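You operate a simulated robot arm through the tools that you are given. There is no shell and no other tool.

The job below is to be done with a simulated robot arm. You get a single attempt, and the scene is never put back.

Task
Clamp the blue stop at about 15 cm on the tape, then reel the tape in.
Fine: pull the tape out to the end post first; reel it in with its red button.

It is judged by the outcome, as a careful person would: the job done as asked, and still so three seconds after it is handed in. It fails if anything else is knocked over, pushed out of place, dropped, spilled or broken.

Robot
A 7-joint arm with a two-finger parallel gripper, fixed in place. Base frame: the origin is at the foot of the arm, x ahead of it, y to its left, z up. Readings come in m, degrees, newtons and seconds.
With the tool pointing down near the work surface it reaches from about 0.24 to 0.68 m from the base axis. Its first joint turns from -66.0 to 66.0 degrees. Payload 2.4 kg.
The tool frame sits at the grasp point between the pads (the TCP): z along the fingers, y along the line on which they close. The tips reach 0.03 m beyond it. The gripper opens to 0.094 m. The fingers are 0.028 m wide and 0.01 m thick; the gripper's body (0.05 by 0.096 m) begins 0.055 m behind the TCP.
Orientation is that of the tool frame in the base frame, as [roll, pitch, yaw] about the fixed x, y, z axes, in that order (R = Rz(yaw) Ry(pitch) Rx(roll)). With the fingers straight down and closing along the base's y, the tool's x points along the base's -x, its y along +y and its z along -z.

Tools
- The arm moves only by the tool nudge_tool. Its arguments are lists of equal length, an entry for each row: "dp": the shift along the tool's x, y, z in m, a list of three; "delta_rot": the turn, a rotation vector about the tool's x, y, z in degrees, a list of three. In form: {"dp": [[tx, ty, tz], ...], "delta_rot": [[rx, ry, rz], ...]}. A call has 1 to 20 rows; each row shifts and turns the commanded pose from where the row before left it, along the tool's axes as they then stand. "claw" is the opening, from 0 (shut) to 1 (fully open), set as the call begins (left out, the last holds). A row lasts 0.2 s, in which the tool goes at most 0.05 m and 8.6 degrees; a call with a longer step from one row to the next is refused whole, and so is a gripper value outside its range. Where a pose cannot be reached the arm comes as near as it can. A force on the tool above 40 N (or 10 N above the force at the start of the call, whichever is more), or a blocked arm, ends the call early, and 0.2 s more pass. The fingers move at their own pace (about 0.153 m/s each) and stop on an object; they squeeze with about 31 N. The grip force told is the motor's: it shows also when the fingers shut on nothing. Time passes only in rows, and 0.2 s behind the last, so rows that do not move let the fingers close. The reply holds the time, the measured pose of the TCP, the force on the tool along the base axes, the opening and the grip force, in the units named above and with some noise, with the torque about the TCP (base axes, N m) and any sound that the robot's microphone picked up.
- Cameras (640 x 400 px; columns grow to the right, rows downward): "scene" is fixed at [0.0321, 0.467, 1.4488]; the picture's right is [-0.80, -0.59, 0.00], its down [-0.31, 0.42, -0.85] and it looks along [0.51, -0.68, -0.52] (base axes); focal length 374 px, centre (320, 200). "wrist" rides on the gripper at [0.076, 0.014, -0.103] in the tool frame; the picture's right is [-0.18, 0.98, 0.00], its down [-0.75, -0.14, -0.64] and it looks along [-0.63, -0.12, 0.77] (tool axes); focal length 243 px, centre (320, 200). There is no depth. A picture from a camera that has moved, and an enlarged one, comes with that camera's place and axes in the base frame and with its lens.
- snapshot(camera): a new picture of that camera. It takes no simulated time.
- enlarge(camera, box): a new picture of the part [left, top, right, bottom] of that camera's present view, enlarged. It takes no simulated time.
- job_done(): hands the job in; it is judged then, once.

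Places have to be worked out from the pictures, the camera data and where the tool is seen. Open the gripper and draw the arm clear of the work before you hand the job in, unless the task says otherwise.

The tools are called by a JSON object that holds its "method" and its "body". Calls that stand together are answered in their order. nudge_tool: Moves the arm, as the interface text tells. Its arguments: {"type":"object","properties":{"dp":{"type":"array"},"delta_rot":{"type":"array"},"claw":{"type":"number"}},"required":["dp","delta_rot"]} The other tools are called the same way: snapshot (camera) takes a picture; enlarge (camera, box) takes an enlarged picture of a part of a camera's view; job_done () hands the job in.

At the start:

```text
time: 0.0
ee_pos: [0.277, -0.2033, 1.2257]
tool_rot: [179.9, 0.0, -180.0]
ft_force: [-0.3, -0.2, -0.7]
wrist_torque: [0.01, 0.0, 0.04]
opening: 0.0938
grip_force: 0.0
```

scene: 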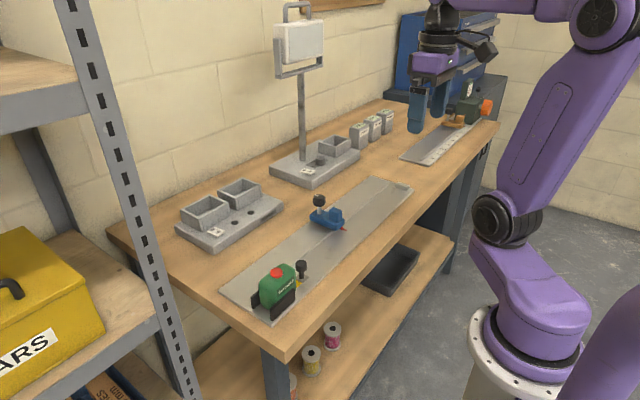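
wrist: 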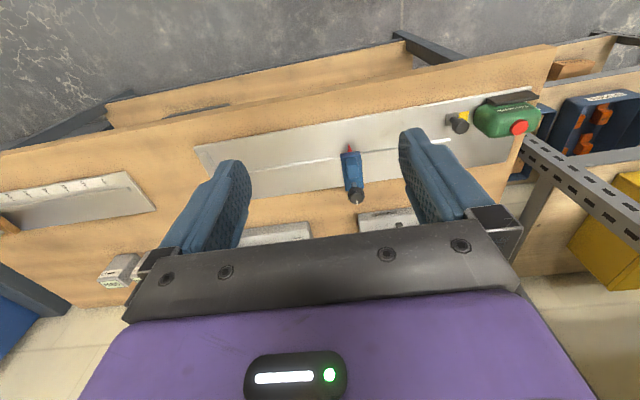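

I start by looking closer at the tape, the stop and the track plate before moving anything.

{"method": "enlarge", "body": {"camera": "scene", "box": [210, 160, 430, 330]}}

{"method": "enlarge", "body": {"camera": "scene", "box": [230, 240, 330, 320]}}

{"method": "enlarge", "body": {"camera": "scene", "box": [280, 170, 420, 260]}}

{"method": "enlarge", "body": {"camera": "wrist", "box": [180, 80, 560, 240]}}

{"method": "enlarge", "body": {"camera": "scene", "box": [390, 60, 510, 170]}}

```text
2.35 times, centred on (320, 245) of scene
camera zoom: at [0.0321, 0.467, 1.4488], right [-0.8, -0.59, 0.0], down [-0.31, 0.42, -0.85], along [0.51, -0.68, -0.52], focal length 880 px, centre (320, 94)
```

zoom: 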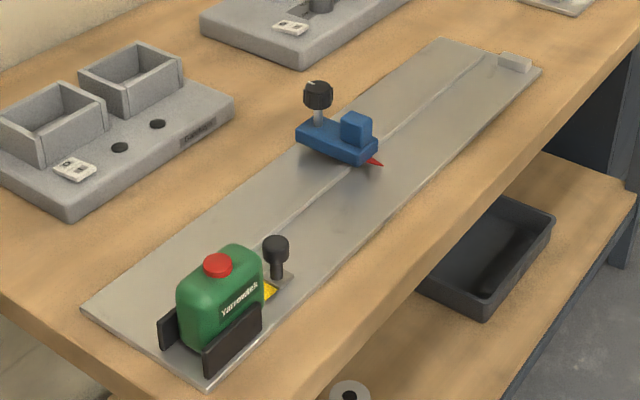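

```text
5.00 times, centred on (280, 280) of scene
camera zoom: at [0.0321, 0.467, 1.4488], right [-0.8, -0.59, 0.0], down [-0.31, 0.42, -0.85], along [0.51, -0.68, -0.52], focal length 1871 px, centre (520, -200)
```

zoom: 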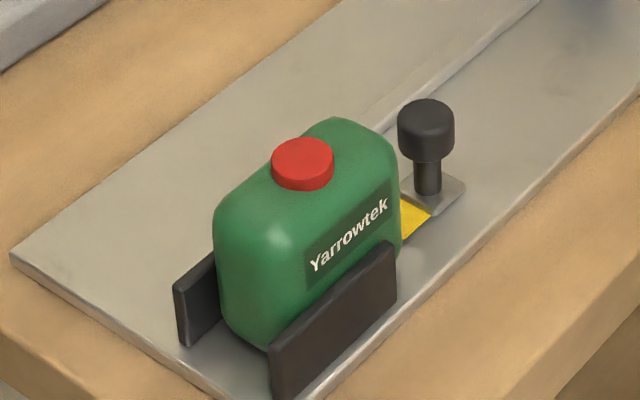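

```text
4.44 times, centred on (350, 215) of scene
camera zoom: at [0.0321, 0.467, 1.4488], right [-0.8, -0.59, 0.0], down [-0.31, 0.42, -0.85], along [0.51, -0.68, -0.52], focal length 1663 px, centre (187, 133)
```

zoom: 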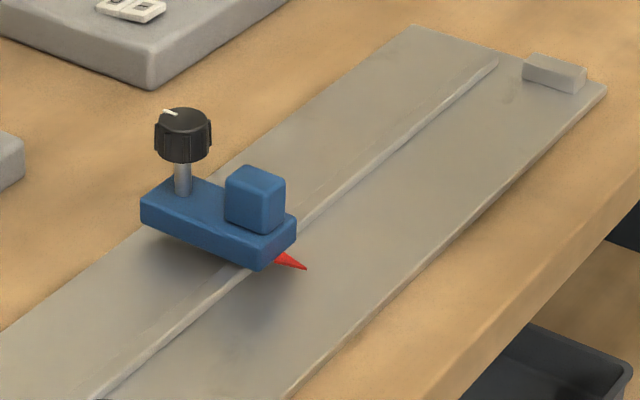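

```text
1.68 times, centred on (370, 160) of wrist
camera zoom: at [0.2014, -0.1904, 1.3293], right [0.18, 0.98, 0.0], down [0.75, -0.14, 0.64], along [0.63, -0.12, -0.77], focal length 409 px, centre (236, 267)
```

zoom: 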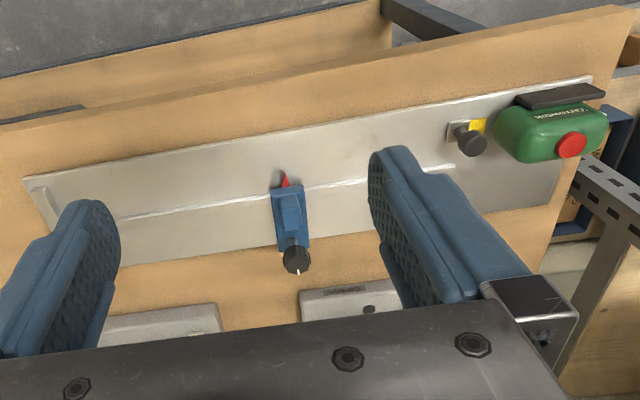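

```text
3.64 times, centred on (450, 115) of scene
camera zoom: at [0.0321, 0.467, 1.4488], right [-0.8, -0.59, 0.0], down [-0.31, 0.42, -0.85], along [0.51, -0.68, -0.52], focal length 1360 px, centre (-153, 509)
```

zoom: 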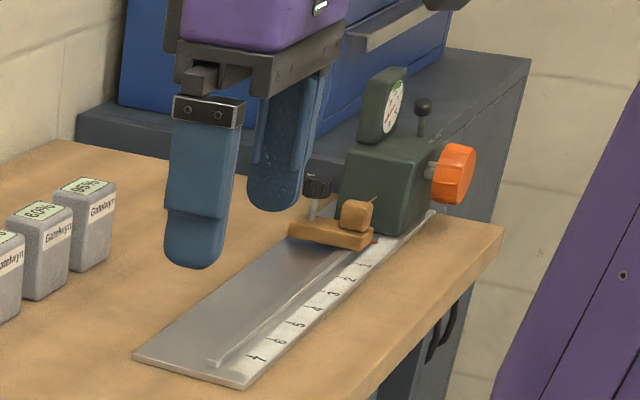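

The plate seems to run along base y (x ≈ 0.40–0.55, y ≈ -0.51…0.14), with the top near z ≈ 0.87. The tape case is at the +y end, with its pull knob near (0.42, 0.01, 0.93), and the stop is near y ≈ -0.18. I move the gripper lower over the stop, still well clear, to get closer wrist pictures.

{"method": "nudge_tool", "body": {"dp": [[-0.018, 0.008, 0.031], [-0.018, 0.008, 0.031], [-0.018, 0.008, 0.031], [-0.018, 0.008, 0.031]], "delta_rot": [[0, 0, 0], [0, 0, 0], [0, 0, 0], [0, 0, 0]]}}

{"method": "snapshot", "body": {"camera": "wrist"}}

{"method": "enlarge", "body": {"camera": "wrist", "box": [250, 80, 450, 205]}}

```text
time: 1.0
ee_pos: [0.3498, -0.1711, 1.1044]
tool_rot: [180.0, -0.1, -180.0]
ft_force: [-0.2, -0.3, 0.1]
wrist_torque: [-0.02, 0.01, 0.0]
opening: 0.0939
grip_force: 0.1
```

```text
taken
camera wrist: at [0.2734, -0.1571, 1.2076], right [0.18, 0.98, 0.0], down [0.75, -0.14, 0.64], along [0.63, -0.12, -0.77], focal length 243 px, centre (320, 200)
```

wrist: 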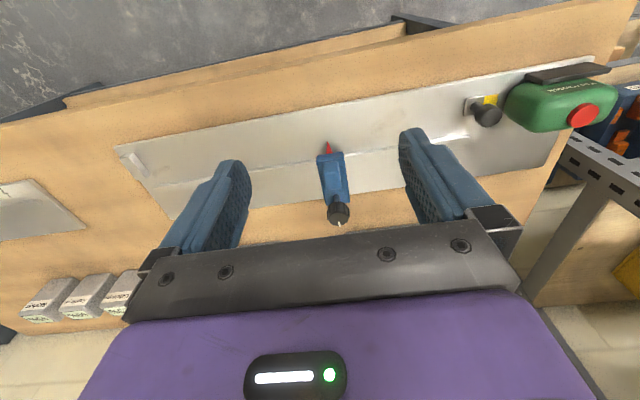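

```text
3.20 times, centred on (350, 142) of wrist
camera zoom: at [0.2734, -0.1571, 1.2076], right [0.18, 0.98, 0.0], down [0.75, -0.14, 0.64], along [0.63, -0.12, -0.77], focal length 776 px, centre (224, 384)
```

zoom: 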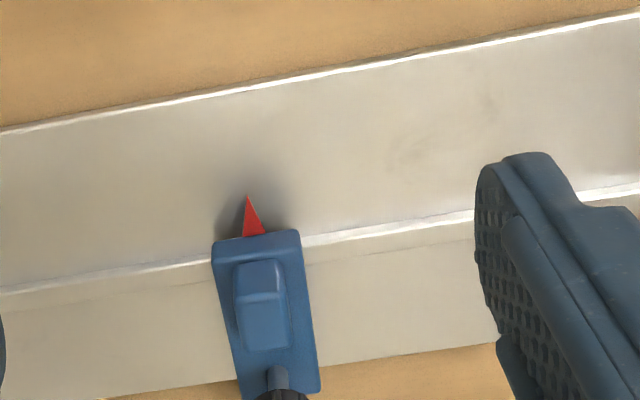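

The stop's red pointer faces the robot side, and its knob is at the wall side. Next I move over to the tape's end to measure the pull knob and case from nearby.

{"method": "nudge_tool", "body": {"dp": [[0.012, 0.04, 0.012], [0.012, 0.04, 0.012], [0.012, 0.04, 0.012], [0.012, 0.04, 0.012]], "delta_rot": [[0, 0, 0], [0, 0, 0], [0, 0, 0], [0, 0, 0]]}}

{"method": "snapshot", "body": {"camera": "wrist"}}

{"method": "enlarge", "body": {"camera": "wrist", "box": [250, 60, 450, 185]}}

{"method": "snapshot", "body": {"camera": "scene"}}

```text
time: 2.0
ee_pos: [0.3028, -0.0113, 1.0528]
tool_rot: [179.9, 0.0, -180.0]
ft_force: [0.4, 0.1, 0.2]
wrist_torque: [0.04, -0.02, 0.03]
opening: 0.0939
grip_force: 0.1
```

```text
taken
camera wrist: at [0.226, 0.0015, 1.1562], right [0.18, 0.98, 0.0], down [0.75, -0.14, 0.64], along [0.63, -0.12, -0.77], focal length 243 px, centre (320, 200)
```

wrist: 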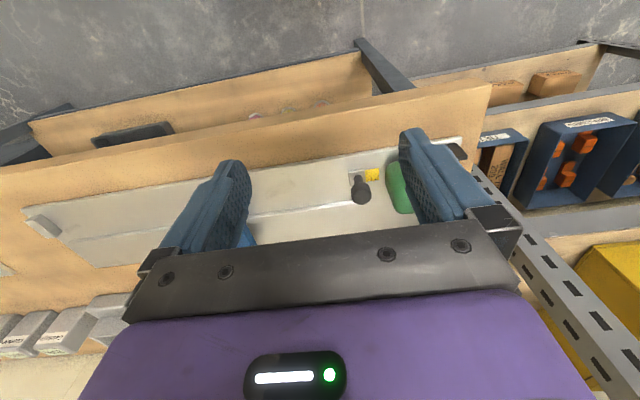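

```text
3.20 times, centred on (350, 122) of wrist
camera zoom: at [0.226, 0.0015, 1.1562], right [0.18, 0.98, 0.0], down [0.75, -0.14, 0.64], along [0.63, -0.12, -0.77], focal length 776 px, centre (224, 448)
```

zoom: 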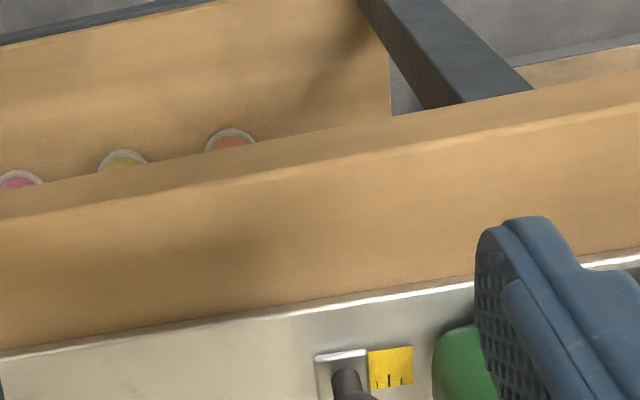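

```text
taken
```

scene: 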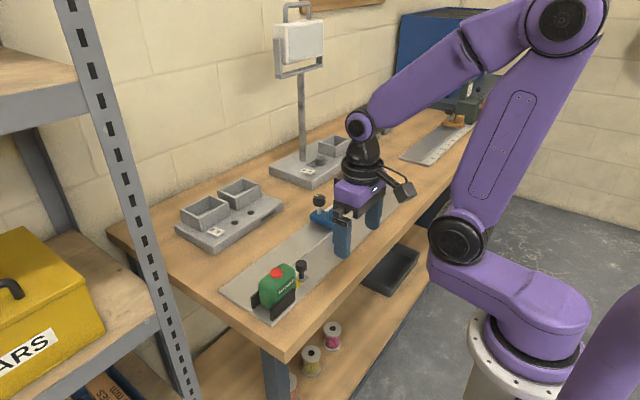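

The wrist view now shows the pull knob near column 361, row 190, with a little tick-marked yellow tape behind it. I enlarge that region for measurement.

{"method": "enlarge", "body": {"camera": "wrist", "box": [310, 150, 470, 250]}}

{"method": "enlarge", "body": {"camera": "scene", "box": [260, 250, 340, 300]}}

{"method": "enlarge", "body": {"camera": "wrist", "box": [20, 180, 260, 290]}}

```text
4.00 times, centred on (390, 200) of wrist
camera zoom: at [0.226, 0.0015, 1.1562], right [0.18, 0.98, 0.0], down [0.75, -0.14, 0.64], along [0.63, -0.12, -0.77], focal length 970 px, centre (40, 200)
```

zoom: 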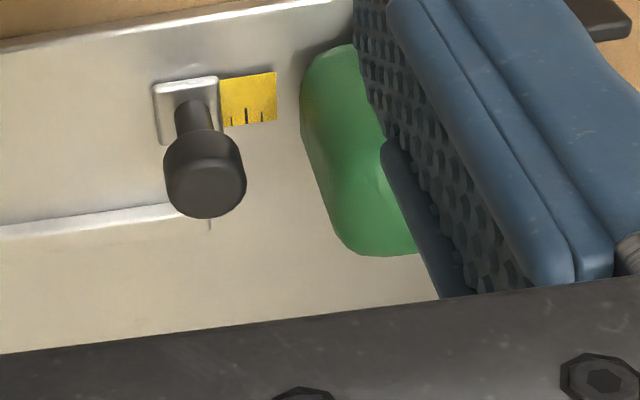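

```text
8.00 times, centred on (300, 275) of scene
camera zoom: at [0.0321, 0.467, 1.4488], right [-0.8, -0.59, 0.0], down [-0.31, 0.42, -0.85], along [0.51, -0.68, -0.52], focal length 2993 px, centre (480, -400)
```

zoom: 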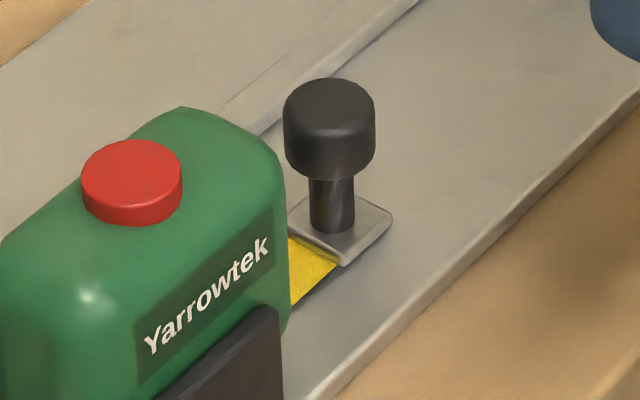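

```text
2.67 times, centred on (140, 235) of wrist
camera zoom: at [0.226, 0.0015, 1.1562], right [0.18, 0.98, 0.0], down [0.75, -0.14, 0.64], along [0.63, -0.12, -0.77], focal length 647 px, centre (800, 107)
```

zoom: 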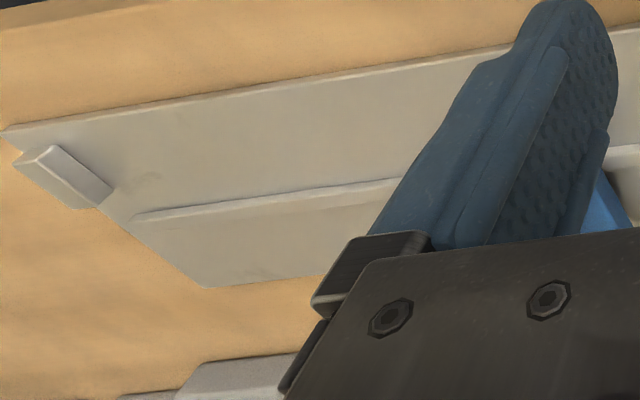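

The pull knob is about 24 mm wide, with its top near (0.42, 0.016, 0.928) and the plate near z ≈ 0.88. The tape's ticks start at its tip. Before gripping, I survey the end post and the far end of the plate from above.

{"method": "nudge_tool", "body": {"dp": [[0, -0.045, 0], [0, -0.045, 0], [0, -0.045, 0], [0, -0.045, 0], [0, -0.045, 0], [0, -0.045, 0], [0, -0.045, 0], [0, -0.045, 0]], "delta_rot": [[0, 0, 0], [0, 0, 0], [0, 0, 0], [0, 0, 0], [0, 0, 0], [0, 0, 0], [0, 0, 0], [0, 0, 0]]}}

{"method": "snapshot", "body": {"camera": "wrist"}}

{"method": "enlarge", "body": {"camera": "wrist", "box": [240, 120, 420, 230]}}

{"method": "enlarge", "body": {"camera": "scene", "box": [280, 180, 380, 240]}}

```text
time: 3.8
ee_pos: [0.302, -0.3717, 1.0498]
tool_rot: [-180.0, 0.0, -179.9]
ft_force: [0.1, -0.1, 0.3]
wrist_torque: [-0.01, -0.02, 0.02]
opening: 0.0939
grip_force: 0.0
```

```text
taken
camera wrist: at [0.226, -0.3587, 1.1541], right [0.18, 0.98, 0.0], down [0.75, -0.14, 0.64], along [0.63, -0.12, -0.77], focal length 243 px, centre (320, 200)
```

wrist: 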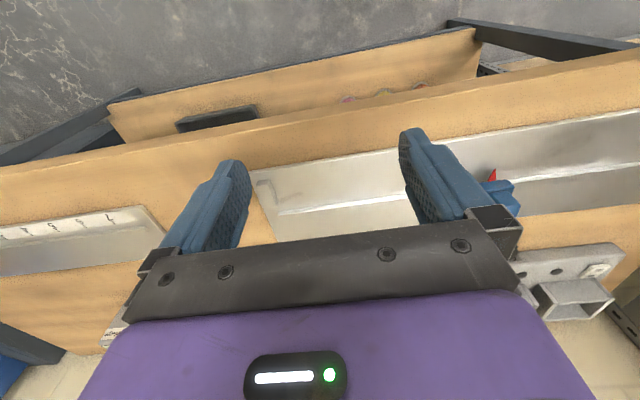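

```text
3.56 times, centred on (330, 175) of wrist
camera zoom: at [0.226, -0.3587, 1.1541], right [0.18, 0.98, 0.0], down [0.75, -0.14, 0.64], along [0.63, -0.12, -0.77], focal length 863 px, centre (284, 289)
```

zoom: 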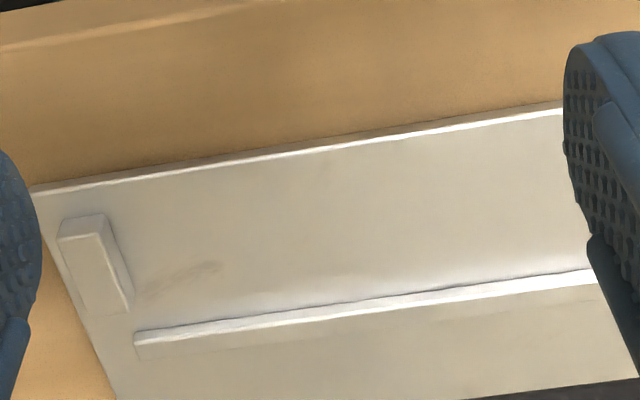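

```text
6.40 times, centred on (330, 210) of scene
camera zoom: at [0.032, 0.467, 1.4488], right [-0.8, -0.59, 0.0], down [-0.31, 0.42, -0.85], along [0.51, -0.68, -0.52], focal length 2394 px, centre (256, 136)
```

zoom: 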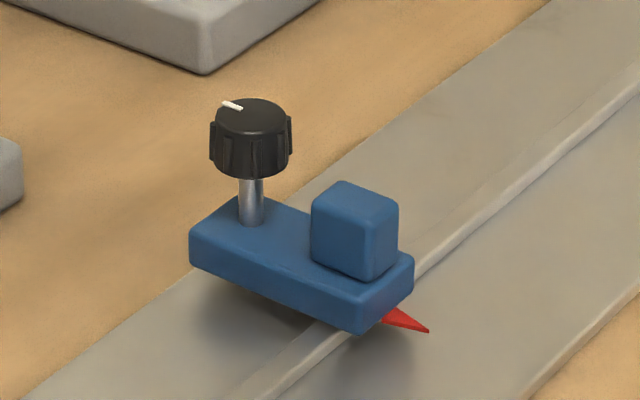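

The end post spans about x 0.396–0.434, with its face at y ≈ -0.458 and top near z ≈ 0.895. The pointer sits very low (z ≈ 0.886). I go back above the pull knob with the fingers narrowed to about 42 mm, staying at z ≈ 1.05.

{"method": "nudge_tool", "body": {"dp": [[-0.0115, 0.0384, 0], [-0.0115, 0.0384, 0], [-0.0115, 0.0384, 0], [-0.0115, 0.0384, 0], [-0.0115, 0.0384, 0], [-0.0115, 0.0384, 0], [-0.0115, 0.0384, 0], [-0.0115, 0.0384, 0], [-0.0115, 0.0384, 0], [-0.0115, 0.0384, 0]], "delta_rot": [[0, 0, 0], [0, 0, 0], [0, 0, 0], [0, 0, 0], [0, 0, 0], [0, 0, 0], [0, 0, 0], [0, 0, 0], [0, 0, 0], [0, 0, 0]], "claw": 0.45}}

{"method": "snapshot", "body": {"camera": "wrist"}}

{"method": "enlarge", "body": {"camera": "wrist", "box": [240, 90, 440, 215]}}

{"method": "enlarge", "body": {"camera": "scene", "box": [240, 190, 400, 310]}}

```text
time: 6.0
ee_pos: [0.4186, 0.0124, 1.0555]
tool_rot: [180.0, 0.0, 180.0]
ft_force: [1.2, -0.5, -0.1]
wrist_torque: [0.02, 0.03, -0.01]
opening: 0.0421
grip_force: 0.1
```

```text
taken
camera wrist: at [0.3414, 0.0262, 1.1578], right [0.18, 0.98, 0.0], down [0.75, -0.14, 0.64], along [0.63, -0.12, -0.77], focal length 243 px, centre (320, 200)
```

wrist: 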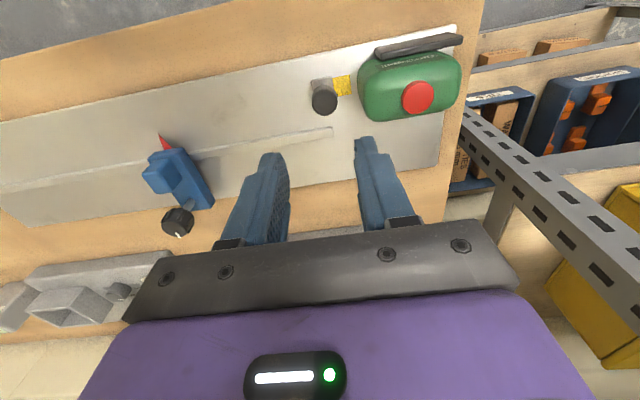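

```text
3.20 times, centred on (340, 152) of wrist
camera zoom: at [0.3414, 0.0262, 1.1578], right [0.18, 0.98, 0.0], down [0.75, -0.14, 0.64], along [0.63, -0.12, -0.77], focal length 776 px, centre (256, 352)
```

zoom: 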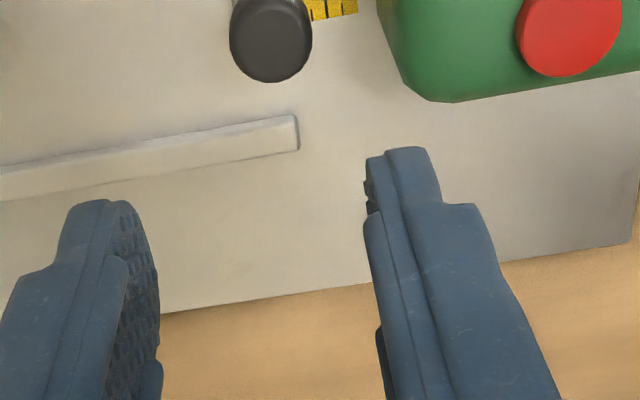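

```text
3.33 times, centred on (320, 250) of scene
camera zoom: at [0.0321, 0.467, 1.4488], right [-0.8, -0.59, 0.0], down [-0.31, 0.42, -0.85], along [0.51, -0.68, -0.52], focal length 1247 px, centre (320, 33)
```

zoom: 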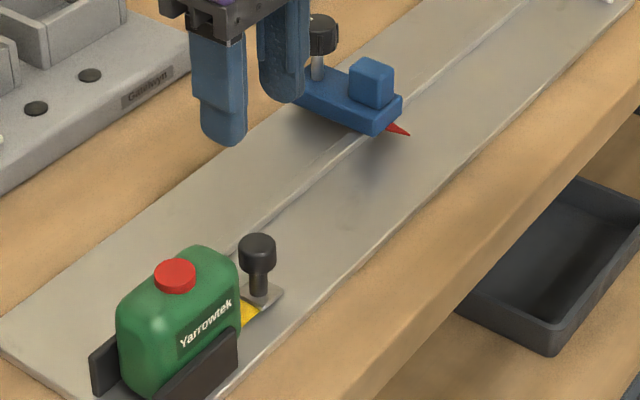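

The fingertip projection agrees with the reported pose, and this view puts the knob at about (0.418, 0.0157) with the case front at y ≥ 0.05. I narrow the fingers to about 36 mm and descend until the tips are just above the knob, then check.

{"method": "nudge_tool", "body": {"dp": [[0, 0.0011, 0.03], [0, 0, 0.03], [0, 0, 0.03]], "delta_rot": [[0, 0, 0], [0, 0, 0], [0, 0, 0]], "claw": 0.385}}

{"method": "snapshot", "body": {"camera": "wrist"}}

{"method": "enlarge", "body": {"camera": "wrist", "box": [260, 70, 420, 170]}}

{"method": "enlarge", "body": {"camera": "scene", "box": [240, 210, 360, 310]}}

```text
time: 6.8
ee_pos: [0.4172, 0.0134, 0.9634]
tool_rot: [-180.0, 0.0, 179.9]
ft_force: [0.2, 0.0, 0.8]
wrist_torque: [0.02, 0.03, 0.0]
opening: 0.036
grip_force: 0.0
```

```text
taken
camera wrist: at [0.3401, 0.0272, 1.0667], right [0.18, 0.98, 0.0], down [0.75, -0.14, 0.64], along [0.63, -0.12, -0.77], focal length 243 px, centre (320, 200)
```

wrist: 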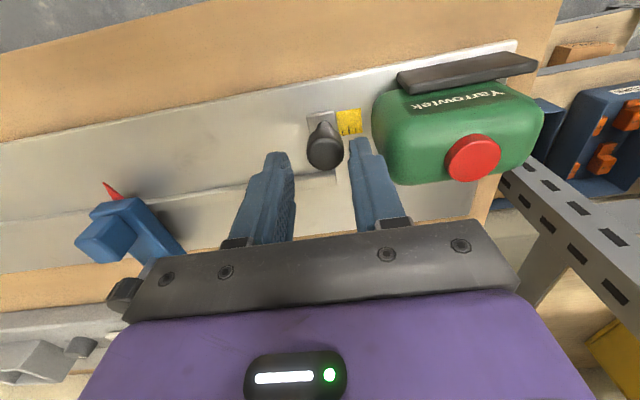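

```text
4.00 times, centred on (340, 120) of wrist
camera zoom: at [0.3401, 0.0272, 1.0667], right [0.18, 0.98, 0.0], down [0.75, -0.14, 0.64], along [0.63, -0.12, -0.77], focal length 970 px, centre (240, 520)
```

zoom: 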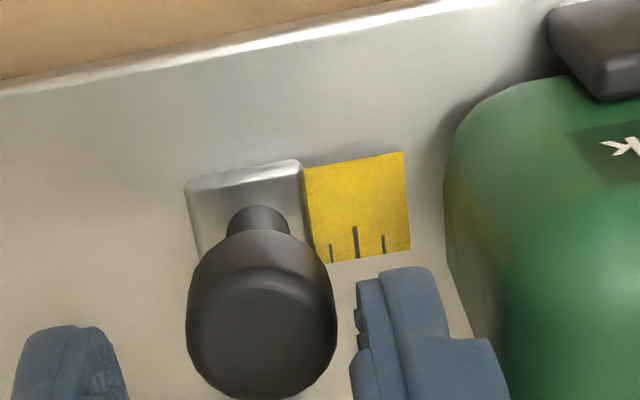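

```text
4.00 times, centred on (300, 260) of scene
camera zoom: at [0.0321, 0.467, 1.4488], right [-0.8, -0.59, 0.0], down [-0.31, 0.42, -0.85], along [0.51, -0.68, -0.52], focal length 1497 px, centre (400, -40)
```

zoom: 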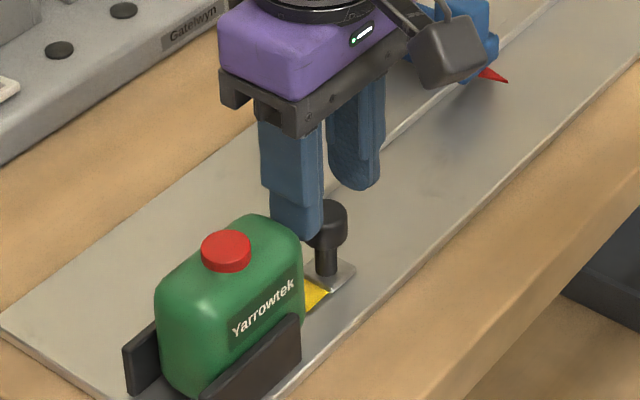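

The tips are just above the knob: the knob sits between the fingers (centre y ≈ 0.016), with a few mm to both the knob and the case. I descend straight to z ≈ 0.930, watching the force, without closing yet.

{"method": "nudge_tool", "body": {"dp": [[0, 0, 0.012], [0, 0, 0.011], [0, 0, 0.01]], "delta_rot": [[0, 0, 0], [0, 0, 0], [0, 0, 0]]}}

{"method": "enlarge", "body": {"camera": "wrist", "box": [250, 70, 450, 195]}}

{"method": "enlarge", "body": {"camera": "scene", "box": [250, 220, 350, 300]}}

```text
time: 7.6
ee_pos: [0.4175, 0.0147, 0.9306]
tool_rot: [180.0, 0.0, -180.0]
ft_force: [0.4, -0.4, 0.1]
wrist_torque: [-0.01, 0.01, -0.01]
opening: 0.0363
grip_force: 0.1
```

```text
3.20 times, centred on (350, 132) of wrist
camera zoom: at [0.3407, 0.0279, 1.0336], right [0.18, 0.98, 0.0], down [0.75, -0.14, 0.64], along [0.63, -0.12, -0.77], focal length 776 px, centre (224, 416)
```

zoom: 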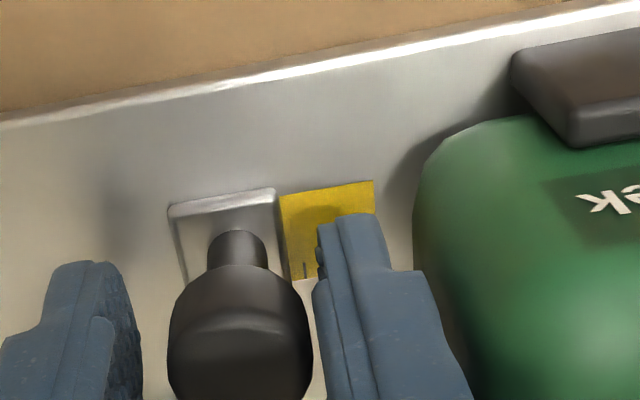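

```text
5.00 times, centred on (300, 260) of scene
camera zoom: at [0.0321, 0.467, 1.4488], right [-0.8, -0.59, 0.0], down [-0.31, 0.42, -0.85], along [0.51, -0.68, -0.52], focal length 1871 px, centre (420, -100)
```

zoom: 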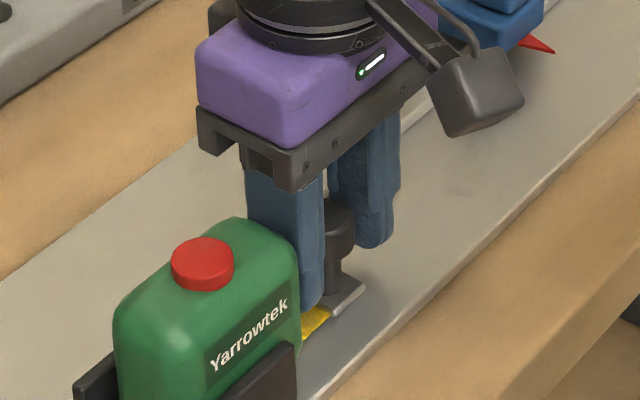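

The fingers straddle the knob head with no contact force. I close them on the knob, letting a few still rows pass.

{"method": "nudge_tool", "body": {"dp": [[0, 0, 0], [0, 0, 0], [0, 0, 0]], "delta_rot": [[0, 0, 0], [0, 0, 0], [0, 0, 0]], "claw": 0}}

{"method": "enlarge", "body": {"camera": "wrist", "box": [250, 70, 450, 195]}}

```text
time: 8.4
ee_pos: [0.4169, 0.0152, 0.9297]
tool_rot: [-180.0, 0.0, -179.9]
ft_force: [-0.7, 1.8, -4.3]
wrist_torque: [0.01, -0.11, 0.0]
opening: 0.0227
grip_force: 44.6
```

```text
3.20 times, centred on (350, 132) of wrist
camera zoom: at [0.3407, 0.028, 1.0336], right [0.18, 0.98, 0.0], down [0.75, -0.14, 0.64], along [0.63, -0.12, -0.77], focal length 776 px, centre (224, 416)
```

zoom: 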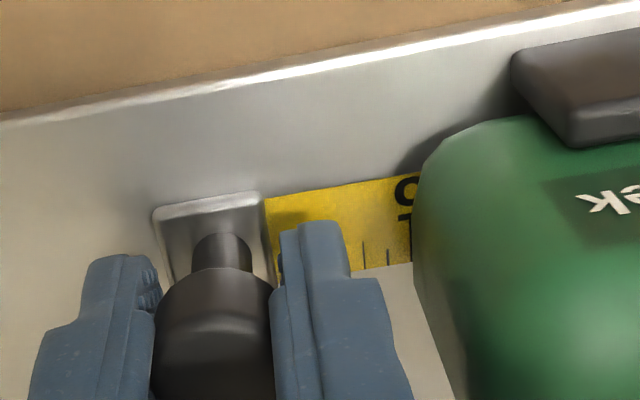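

I have hold of the knob (opening 22.7 mm), and the tape has begun to show markings. I pull along -y in modest steps and watch the pulling force.

{"method": "nudge_tool", "body": {"dp": [[0, -0.01, 0], [0, -0.02, 0], [0, -0.02, 0], [0, -0.02, 0], [0, -0.02, 0]], "delta_rot": [[0, 0, 0], [0, 0, 0], [0, 0, 0], [0, 0, 0], [0, 0, 0]]}}

{"method": "snapshot", "body": {"camera": "wrist"}}

{"method": "enlarge", "body": {"camera": "wrist", "box": [280, 40, 520, 190]}}

{"method": "enlarge", "body": {"camera": "scene", "box": [240, 180, 380, 300]}}

```text
time: 9.1
ee_pos: [0.4178, -0.0175, 0.9308]
tool_rot: [-180.0, 0.1, -179.9]
ft_force: [5.0, -2.1, -9.7]
wrist_torque: [-0.03, 0.14, -0.06]
opening: 0.0228
grip_force: 44.8
stopped in row 3: the force on the tool passed its limit at 43 N (the readings are from after the stop); the commanded pose is now the measured one
```

```text
taken
camera wrist: at [0.3407, -0.004, 1.0338], right [0.18, 0.98, 0.0], down [0.75, -0.14, 0.64], along [0.63, -0.12, -0.77], focal length 243 px, centre (320, 200)
```

wrist: 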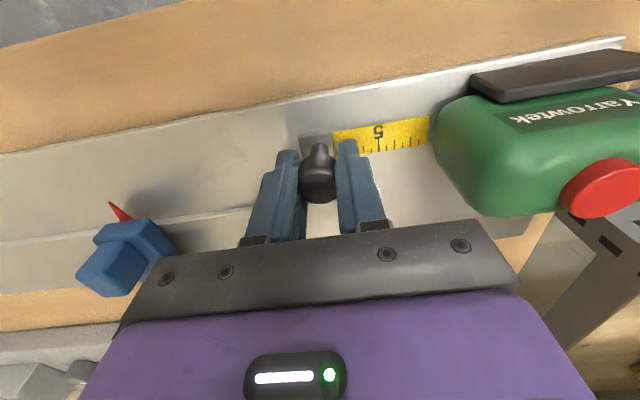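

```text
2.67 times, centred on (400, 115) of wrist
camera zoom: at [0.3407, -0.004, 1.0338], right [0.18, 0.98, 0.0], down [0.75, -0.14, 0.64], along [0.63, -0.12, -0.77], focal length 647 px, centre (107, 427)
```

zoom: 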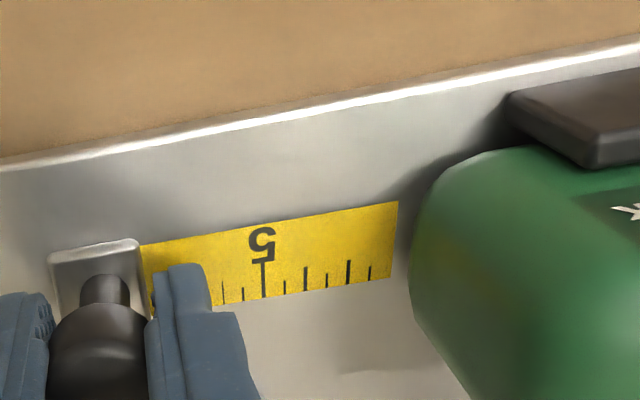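

```text
3.33 times, centred on (310, 240) of scene
camera zoom: at [0.0323, 0.467, 1.4488], right [-0.8, -0.59, 0.0], down [-0.31, 0.42, -0.85], along [0.51, -0.68, -0.52], focal length 1247 px, centre (353, 67)
```

zoom: 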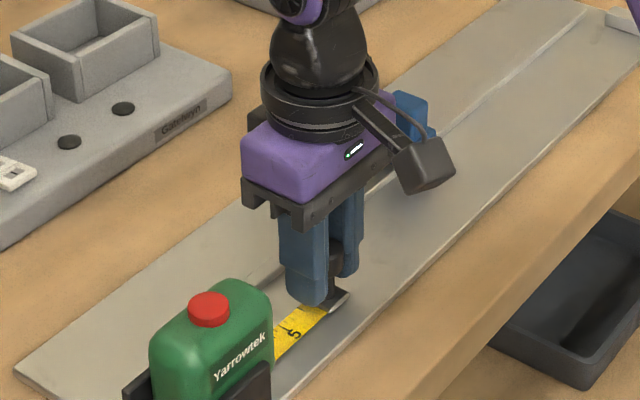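

The tape follows; the scale counts from the tab's front edge (the 5 cm mark is now at y ≈ 0.020) and reads in cm with half-cm ticks. The stop was a force spike from the speed, so I pull on more slowly.

{"method": "nudge_tool", "body": {"dp": [[0, -0.005, 0], [0, -0.008, 0], [0, -0.008, 0], [0, -0.008, 0], [0, -0.008, 0], [0, -0.008, 0]], "delta_rot": [[0, 0, 0], [0, 0, 0], [0, 0, 0], [0, 0, 0], [0, 0, 0], [0, 0, 0]]}}

```text
time: 10.4
ee_pos: [0.4169, -0.0625, 0.9297]
tool_rot: [180.0, -0.2, -180.0]
ft_force: [0.3, 2.4, -11.9]
wrist_torque: [-0.01, -0.89, 0.01]
opening: 0.0229
grip_force: 45.1
```

That went smoothly. The tool is being pulled down slightly (-12 N), so I ease down 1 mm while continuing the pull toward the stop's position.

{"method": "nudge_tool", "body": {"dp": [[0, -0.006, 0.001], [0, -0.01, 0], [0, -0.01, 0], [0, -0.01, 0], [0, -0.01, 0], [0, -0.01, 0], [0, -0.01, 0]], "delta_rot": [[0, 0, 0], [0, 0, 0], [0, 0, 0], [0, 0, 0], [0, 0, 0], [0, 0, 0], [0, 0, 0]]}}

{"method": "snapshot", "body": {"camera": "wrist"}}

{"method": "enlarge", "body": {"camera": "wrist", "box": [140, 90, 380, 240]}}

{"method": "enlarge", "body": {"camera": "scene", "box": [250, 160, 390, 290]}}

```text
time: 11.6
ee_pos: [0.4178, -0.1018, 0.9307]
tool_rot: [180.0, 0.0, -179.9]
ft_force: [-3.8, 0.8, 7.8]
wrist_torque: [0.02, -0.41, -0.06]
opening: 0.023
grip_force: 44.6
stopped in row 5: the force on the tool passed its limit at 42 N (the readings are from after the stop); the commanded pose is now the measured one
```

```text
taken
camera wrist: at [0.3406, -0.0885, 1.0336], right [0.18, 0.98, 0.0], down [0.75, -0.14, 0.64], along [0.63, -0.12, -0.77], focal length 243 px, centre (320, 200)
```

wrist: 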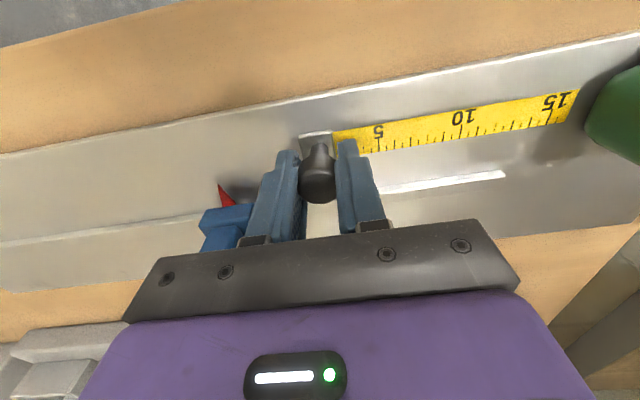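

```text
2.67 times, centred on (260, 165) of wrist
camera zoom: at [0.3406, -0.0885, 1.0336], right [0.18, 0.98, 0.0], down [0.75, -0.14, 0.64], along [0.63, -0.12, -0.77], focal length 647 px, centre (480, 293)
```

zoom: 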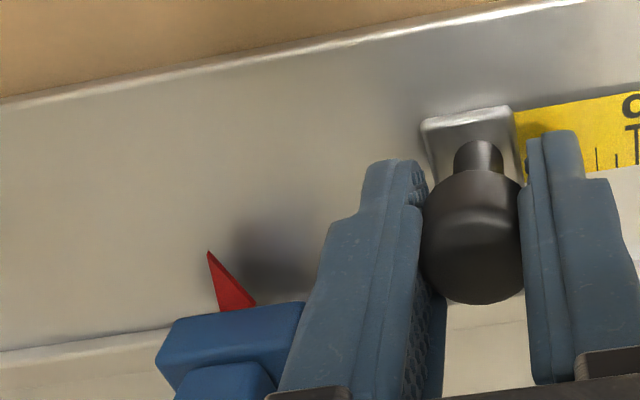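

```text
3.08 times, centred on (320, 225) of scene
camera zoom: at [0.0318, 0.4671, 1.4488], right [-0.8, -0.59, 0.0], down [-0.31, 0.42, -0.85], along [0.51, -0.68, -0.52], focal length 1151 px, centre (320, 123)
```

zoom: 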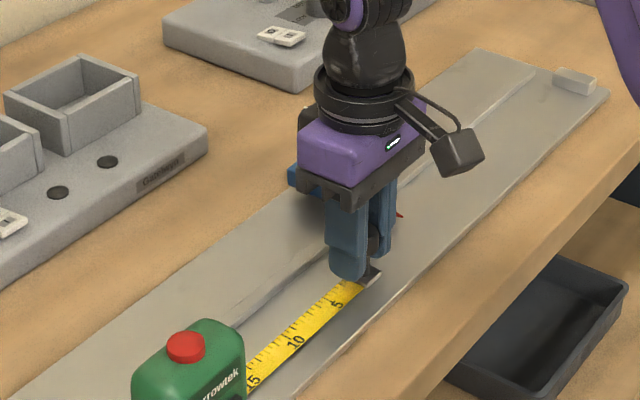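

About 13 cm are out and the scale reads clearly. The limit trips when I go above about 4 cm/s, so I continue at a slower pace; the fingertips (z ≈ 0.90) should clear the pointer (z ≈ 0.886) and stay well in front of the stop body (x ≈ 0.45).

{"method": "nudge_tool", "body": {"dp": [[0, -0.004, 0], [0, -0.006, 0], [0, -0.007, 0], [0, -0.007, 0], [0, -0.007, 0], [0, -0.007, 0]], "delta_rot": [[0, 0, 0], [0, 0, 0], [0, 0, 0], [0, 0, 0], [0, 0, 0], [0, 0, 0]]}}

{"method": "enlarge", "body": {"camera": "wrist", "box": [180, 90, 420, 240]}}

{"method": "enlarge", "body": {"camera": "scene", "box": [280, 160, 400, 260]}}

```text
time: 13.0
ee_pos: [0.4174, -0.1402, 0.9303]
tool_rot: [-179.9, 0.1, -179.9]
ft_force: [-2.1, 2.6, 15.4]
wrist_torque: [0.04, 0.2, 0.0]
opening: 0.0227
grip_force: 45.2
```

```text
2.67 times, centred on (300, 165) of wrist
camera zoom: at [0.3404, -0.1264, 1.0334], right [0.18, 0.98, 0.0], down [0.75, -0.14, 0.64], along [0.63, -0.12, -0.77], focal length 647 px, centre (373, 293)
```

zoom: 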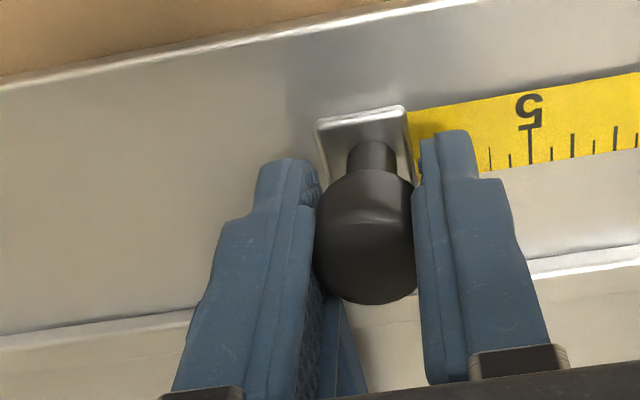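

```text
4.00 times, centred on (340, 210) of scene
camera zoom: at [0.0318, 0.4672, 1.4488], right [-0.8, -0.59, 0.0], down [-0.31, 0.42, -0.85], along [0.51, -0.68, -0.52], focal length 1497 px, centre (240, 160)
```

zoom: 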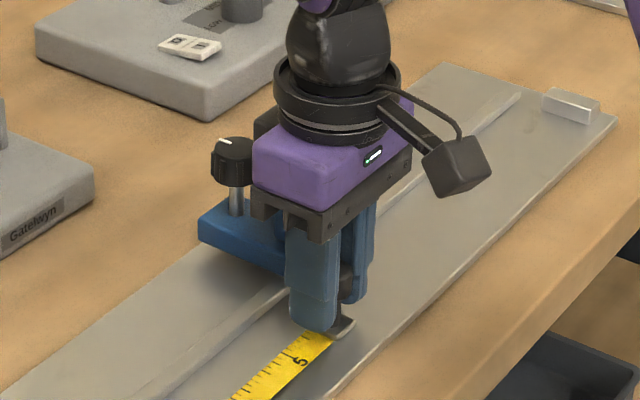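

The pull continues cleanly beside the stop; the upward force of 15 N means I am pressing slightly low. I raise 1 mm and continue past the pointer at the same pace.

{"method": "nudge_tool", "body": {"dp": [[0, -0.003, -0.001], [0, -0.006, 0], [0, -0.007, 0], [0, -0.007, 0], [0, -0.007, 0], [0, -0.007, 0], [0, -0.007, 0]], "delta_rot": [[0, 0, 0], [0, 0, 0], [0, 0, 0], [0, 0, 0], [0, 0, 0], [0, 0, 0], [0, 0, 0]]}}

{"method": "enlarge", "body": {"camera": "wrist", "box": [200, 90, 440, 240]}}

{"method": "enlarge", "body": {"camera": "scene", "box": [280, 160, 400, 260]}}

```text
time: 14.6
ee_pos: [0.4173, -0.1846, 0.9294]
tool_rot: [179.9, -0.2, 180.0]
ft_force: [1.2, 3.1, -23.7]
wrist_torque: [-0.02, -0.53, -0.01]
opening: 0.0228
grip_force: 45.2
```

```text
2.67 times, centred on (320, 165) of wrist
camera zoom: at [0.3408, -0.171, 1.0339], right [0.18, 0.98, 0.0], down [0.75, -0.14, 0.64], along [0.63, -0.12, -0.77], focal length 647 px, centre (320, 293)
```

zoom: 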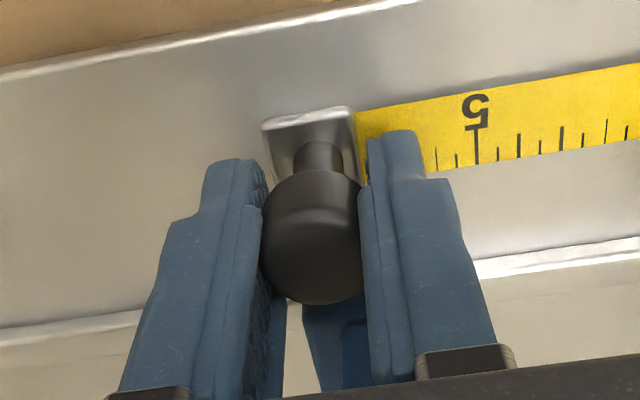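

```text
4.00 times, centred on (340, 210) of scene
camera zoom: at [0.0324, 0.467, 1.4488], right [-0.8, -0.59, 0.0], down [-0.31, 0.42, -0.85], along [0.51, -0.68, -0.52], focal length 1497 px, centre (240, 160)
```

zoom: 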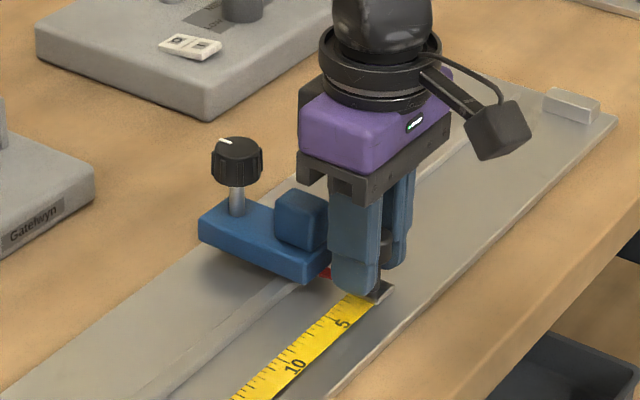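

Passed the pointer without touching the stop. The force now reads -24 N in z, so I lower by about 0.6 mm and continue toward the end post.

{"method": "nudge_tool", "body": {"dp": [[0, -0.003, 0.0006], [0, -0.006, 0], [0, -0.007, 0], [0, -0.007, 0], [0, -0.007, 0], [0, -0.007, 0], [0, -0.007, 0], [0, -0.007, 0]], "delta_rot": [[0, 0, 0], [0, 0, 0], [0, 0, 0], [0, 0, 0], [0, 0, 0], [0, 0, 0], [0, 0, 0], [0, 0, 0]]}}

```text
time: 16.4
ee_pos: [0.4168, -0.2354, 0.93]
tool_rot: [-180.0, 0.0, -179.9]
ft_force: [-2.6, 2.2, -30.1]
wrist_torque: [0.02, -0.28, 0.02]
opening: 0.0229
grip_force: 44.6
```

The downward pull on the tool has grown to -30 N, so I lower about 1 mm first in a still step and read the force again.

{"method": "nudge_tool", "body": {"dp": [[0, 0, 0.001], [0, 0, 0]], "delta_rot": [[0, 0, 0], [0, 0, 0]]}}

{"method": "enlarge", "body": {"camera": "wrist", "box": [200, 90, 440, 240]}}

```text
time: 17.0
ee_pos: [0.4158, -0.2346, 0.9295]
tool_rot: [-179.8, 0.1, 180.0]
ft_force: [-7.2, 2.4, -6.3]
wrist_torque: [0.09, 0.82, -0.01]
opening: 0.023
grip_force: 44.5
```

```text
2.67 times, centred on (320, 165) of wrist
camera zoom: at [0.3406, -0.2215, 1.0338], right [0.18, 0.98, 0.0], down [0.75, -0.14, 0.64], along [0.63, -0.12, -0.77], focal length 647 px, centre (320, 293)
```

zoom: 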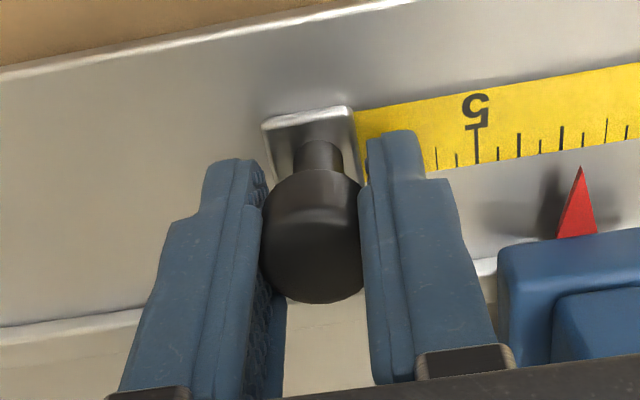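

The force is back down to about -6 N, and the pointer now reads about 7 cm on the tape. I continue the pull in short slow runs.

{"method": "nudge_tool", "body": {"dp": [[0, -0.004, 0], [0, -0.007, 0.0002], [0, -0.007, 0], [0, -0.007, 0.0001], [0, -0.007, 0], [0, -0.007, 0.0001], [0, -0.007, 0]], "delta_rot": [[0, 0, 0], [0, 0, 0], [0, 0, 0], [0, 0, 0], [0, 0, 0], [0, 0, 0], [0, 0, 0]]}}

```text
time: 18.6
ee_pos: [0.4174, -0.2818, 0.93]
tool_rot: [-179.9, 0.1, -179.9]
ft_force: [-14.0, 1.4, 25.4]
wrist_torque: [0.06, 0.24, -0.03]
opening: 0.023
grip_force: 45.6
```

Now +25 N in z and -14 N in x: I raise 0.6 mm and shift 0.5 mm toward the robot while continuing.

{"method": "nudge_tool", "body": {"dp": [[0.0005, 0, -0.0006], [0, -0.004, 0], [0, -0.007, 0], [0, -0.007, 0], [0, -0.007, 0], [0, -0.007, 0], [0, -0.007, 0], [0, -0.007, 0]], "delta_rot": [[0, 0, 0], [0, 0, 0], [0, 0, 0], [0, 0, 0], [0, 0, 0], [0, 0, 0], [0, 0, 0], [0, 0, 0]]}}

```text
time: 20.4
ee_pos: [0.4185, -0.3288, 0.9301]
tool_rot: [-179.9, 0.1, -180.0]
ft_force: [1.0, 2.3, 0.1]
wrist_torque: [-0.01, 0.14, 0.14]
opening: 0.0227
grip_force: 44.8
```

The forces are near zero and the knob is at y ≈ -0.329. I carry on with two-thirds of what is left, keeping short of the post.

{"method": "nudge_tool", "body": {"dp": [[0, -0.004, 0], [0, -0.007, 0], [0, -0.007, 0], [0, -0.007, 0], [0, -0.007, 0], [0, -0.007, 0], [0, -0.007, 0], [0, -0.007, 0]], "delta_rot": [[0, 0, 0], [0, 0, 0], [0, 0, 0], [0, 0, 0], [0, 0, 0], [0, 0, 0], [0, 0, 0], [0, 0, 0]]}}

{"method": "enlarge", "body": {"camera": "wrist", "box": [160, 70, 480, 270]}}

{"method": "enlarge", "body": {"camera": "scene", "box": [300, 130, 440, 240]}}

```text
time: 22.2
ee_pos: [0.4164, -0.3797, 0.9295]
tool_rot: [-179.9, 0.2, -179.9]
ft_force: [3.2, 2.1, 9.1]
wrist_torque: [-0.04, 0.16, 0.05]
opening: 0.023
grip_force: 44.8
```

```text
2.00 times, centred on (320, 170) of wrist
camera zoom: at [0.3405, -0.3664, 1.0334], right [0.18, 0.98, 0.0], down [0.75, -0.14, 0.64], along [0.63, -0.12, -0.76], focal length 485 px, centre (320, 260)
```

zoom: 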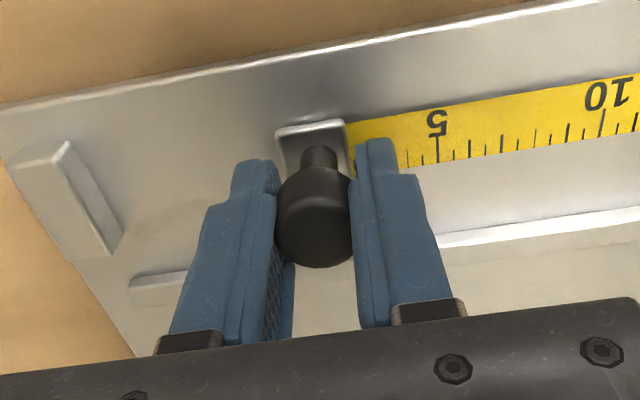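

```text
3.64 times, centred on (370, 185) of scene
camera zoom: at [0.032, 0.4672, 1.4487], right [-0.8, -0.59, 0.0], down [-0.31, 0.42, -0.85], along [0.51, -0.68, -0.52], focal length 1360 px, centre (138, 254)
```

zoom: 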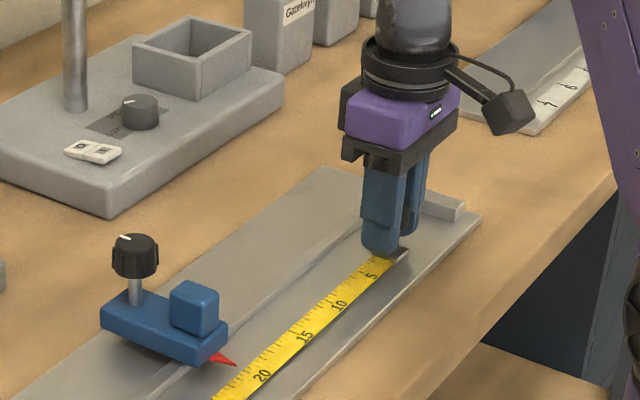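

The tab's front is at about y = -0.393 and the post face near -0.463, so about 7 cm remain. I check the post's height against my fingertips, since the leading finger will pass over it.

{"method": "enlarge", "body": {"camera": "scene", "box": [375, 165, 425, 200]}}

{"method": "enlarge", "body": {"camera": "wrist", "box": [150, 120, 270, 220]}}

```text
11.43 times, centred on (400, 182) of scene
camera zoom: at [0.032, 0.4672, 1.4487], right [-0.8, -0.59, 0.0], down [-0.31, 0.42, -0.85], along [0.51, -0.68, -0.52], focal length 4276 px, centre (-594, 400)
```

zoom: 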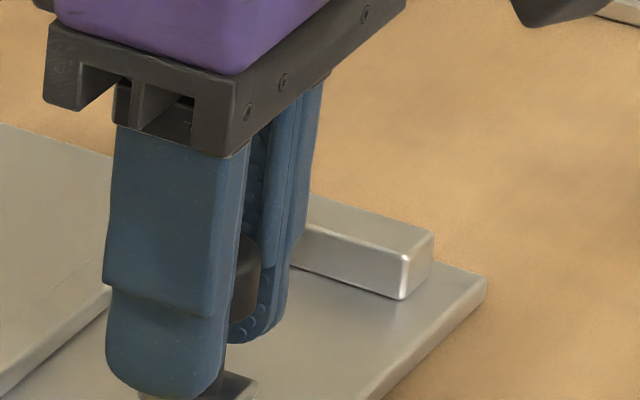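

```text
4.00 times, centred on (210, 170) of wrist
camera zoom: at [0.3405, -0.3664, 1.0334], right [0.18, 0.98, 0.0], down [0.75, -0.14, 0.64], along [0.63, -0.12, -0.76], focal length 970 px, centre (760, 320)
```

zoom: 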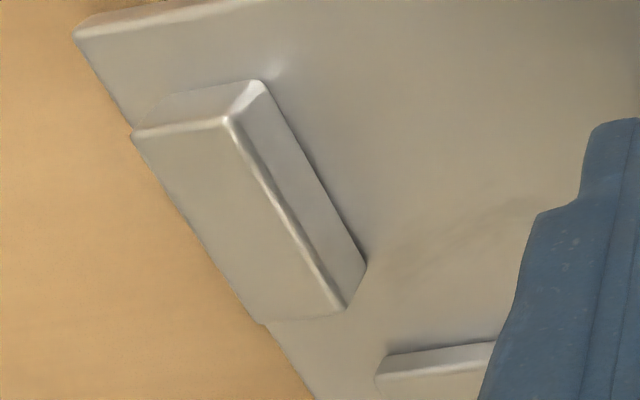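

The post top is near z ≈ 0.893 and its face at y ≈ -0.4646, so my tips (0.8995) pass above it with about 6 mm. I pull on to just before contact.

{"method": "nudge_tool", "body": {"dp": [[0, -0.004, -0.0002], [0, -0.007, 0], [0, -0.007, 0], [0, -0.007, 0], [0, -0.007, 0], [0, -0.007, 0], [0, -0.007, 0], [0, -0.007, 0], [0, -0.006, 0]], "delta_rot": [[0, 0, 0], [0, 0, 0], [0, 0, 0], [0, 0, 0], [0, 0, 0], [0, 0, 0], [0, 0, 0], [0, 0, 0], [0, 0, 0]]}}

{"method": "enlarge", "body": {"camera": "wrist", "box": [200, 90, 440, 240]}}

{"method": "enlarge", "body": {"camera": "scene", "box": [375, 165, 425, 200]}}

```text
time: 24.2
ee_pos: [0.4173, -0.4357, 0.9291]
tool_rot: [179.6, -0.2, -179.9]
ft_force: [-1.3, 17.6, 9.6]
wrist_torque: [0.46, -0.64, -0.28]
opening: 0.0226
grip_force: 44.8
```

```text
2.67 times, centred on (320, 165) of wrist
camera zoom: at [0.3411, -0.4225, 1.0339], right [0.18, 0.98, 0.01], down [0.76, -0.14, 0.64], along [0.63, -0.11, -0.77], focal length 647 px, centre (320, 293)
```

zoom: 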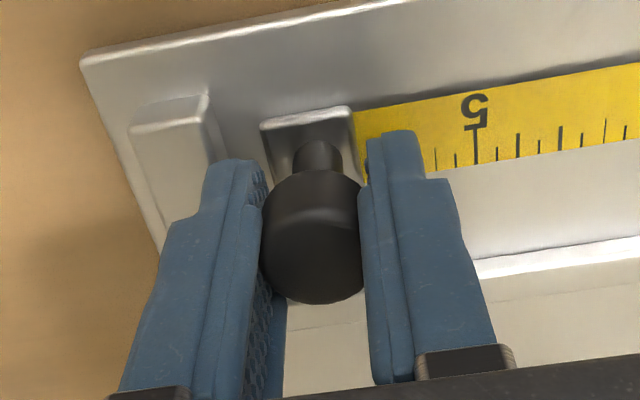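

```text
11.43 times, centred on (400, 182) of scene
camera zoom: at [0.0319, 0.4676, 1.4486], right [-0.8, -0.59, 0.0], down [-0.31, 0.42, -0.85], along [0.51, -0.68, -0.52], focal length 4276 px, centre (-594, 400)
```

zoom: 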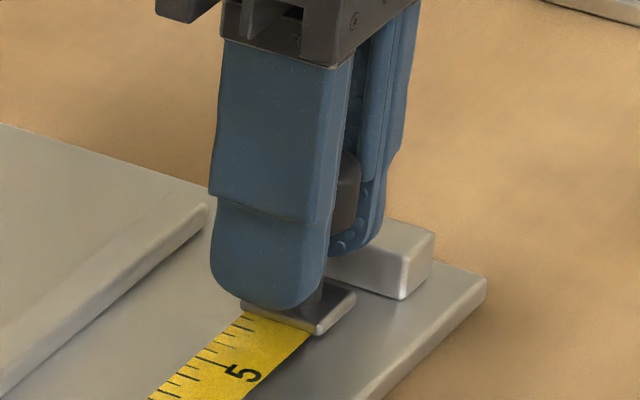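

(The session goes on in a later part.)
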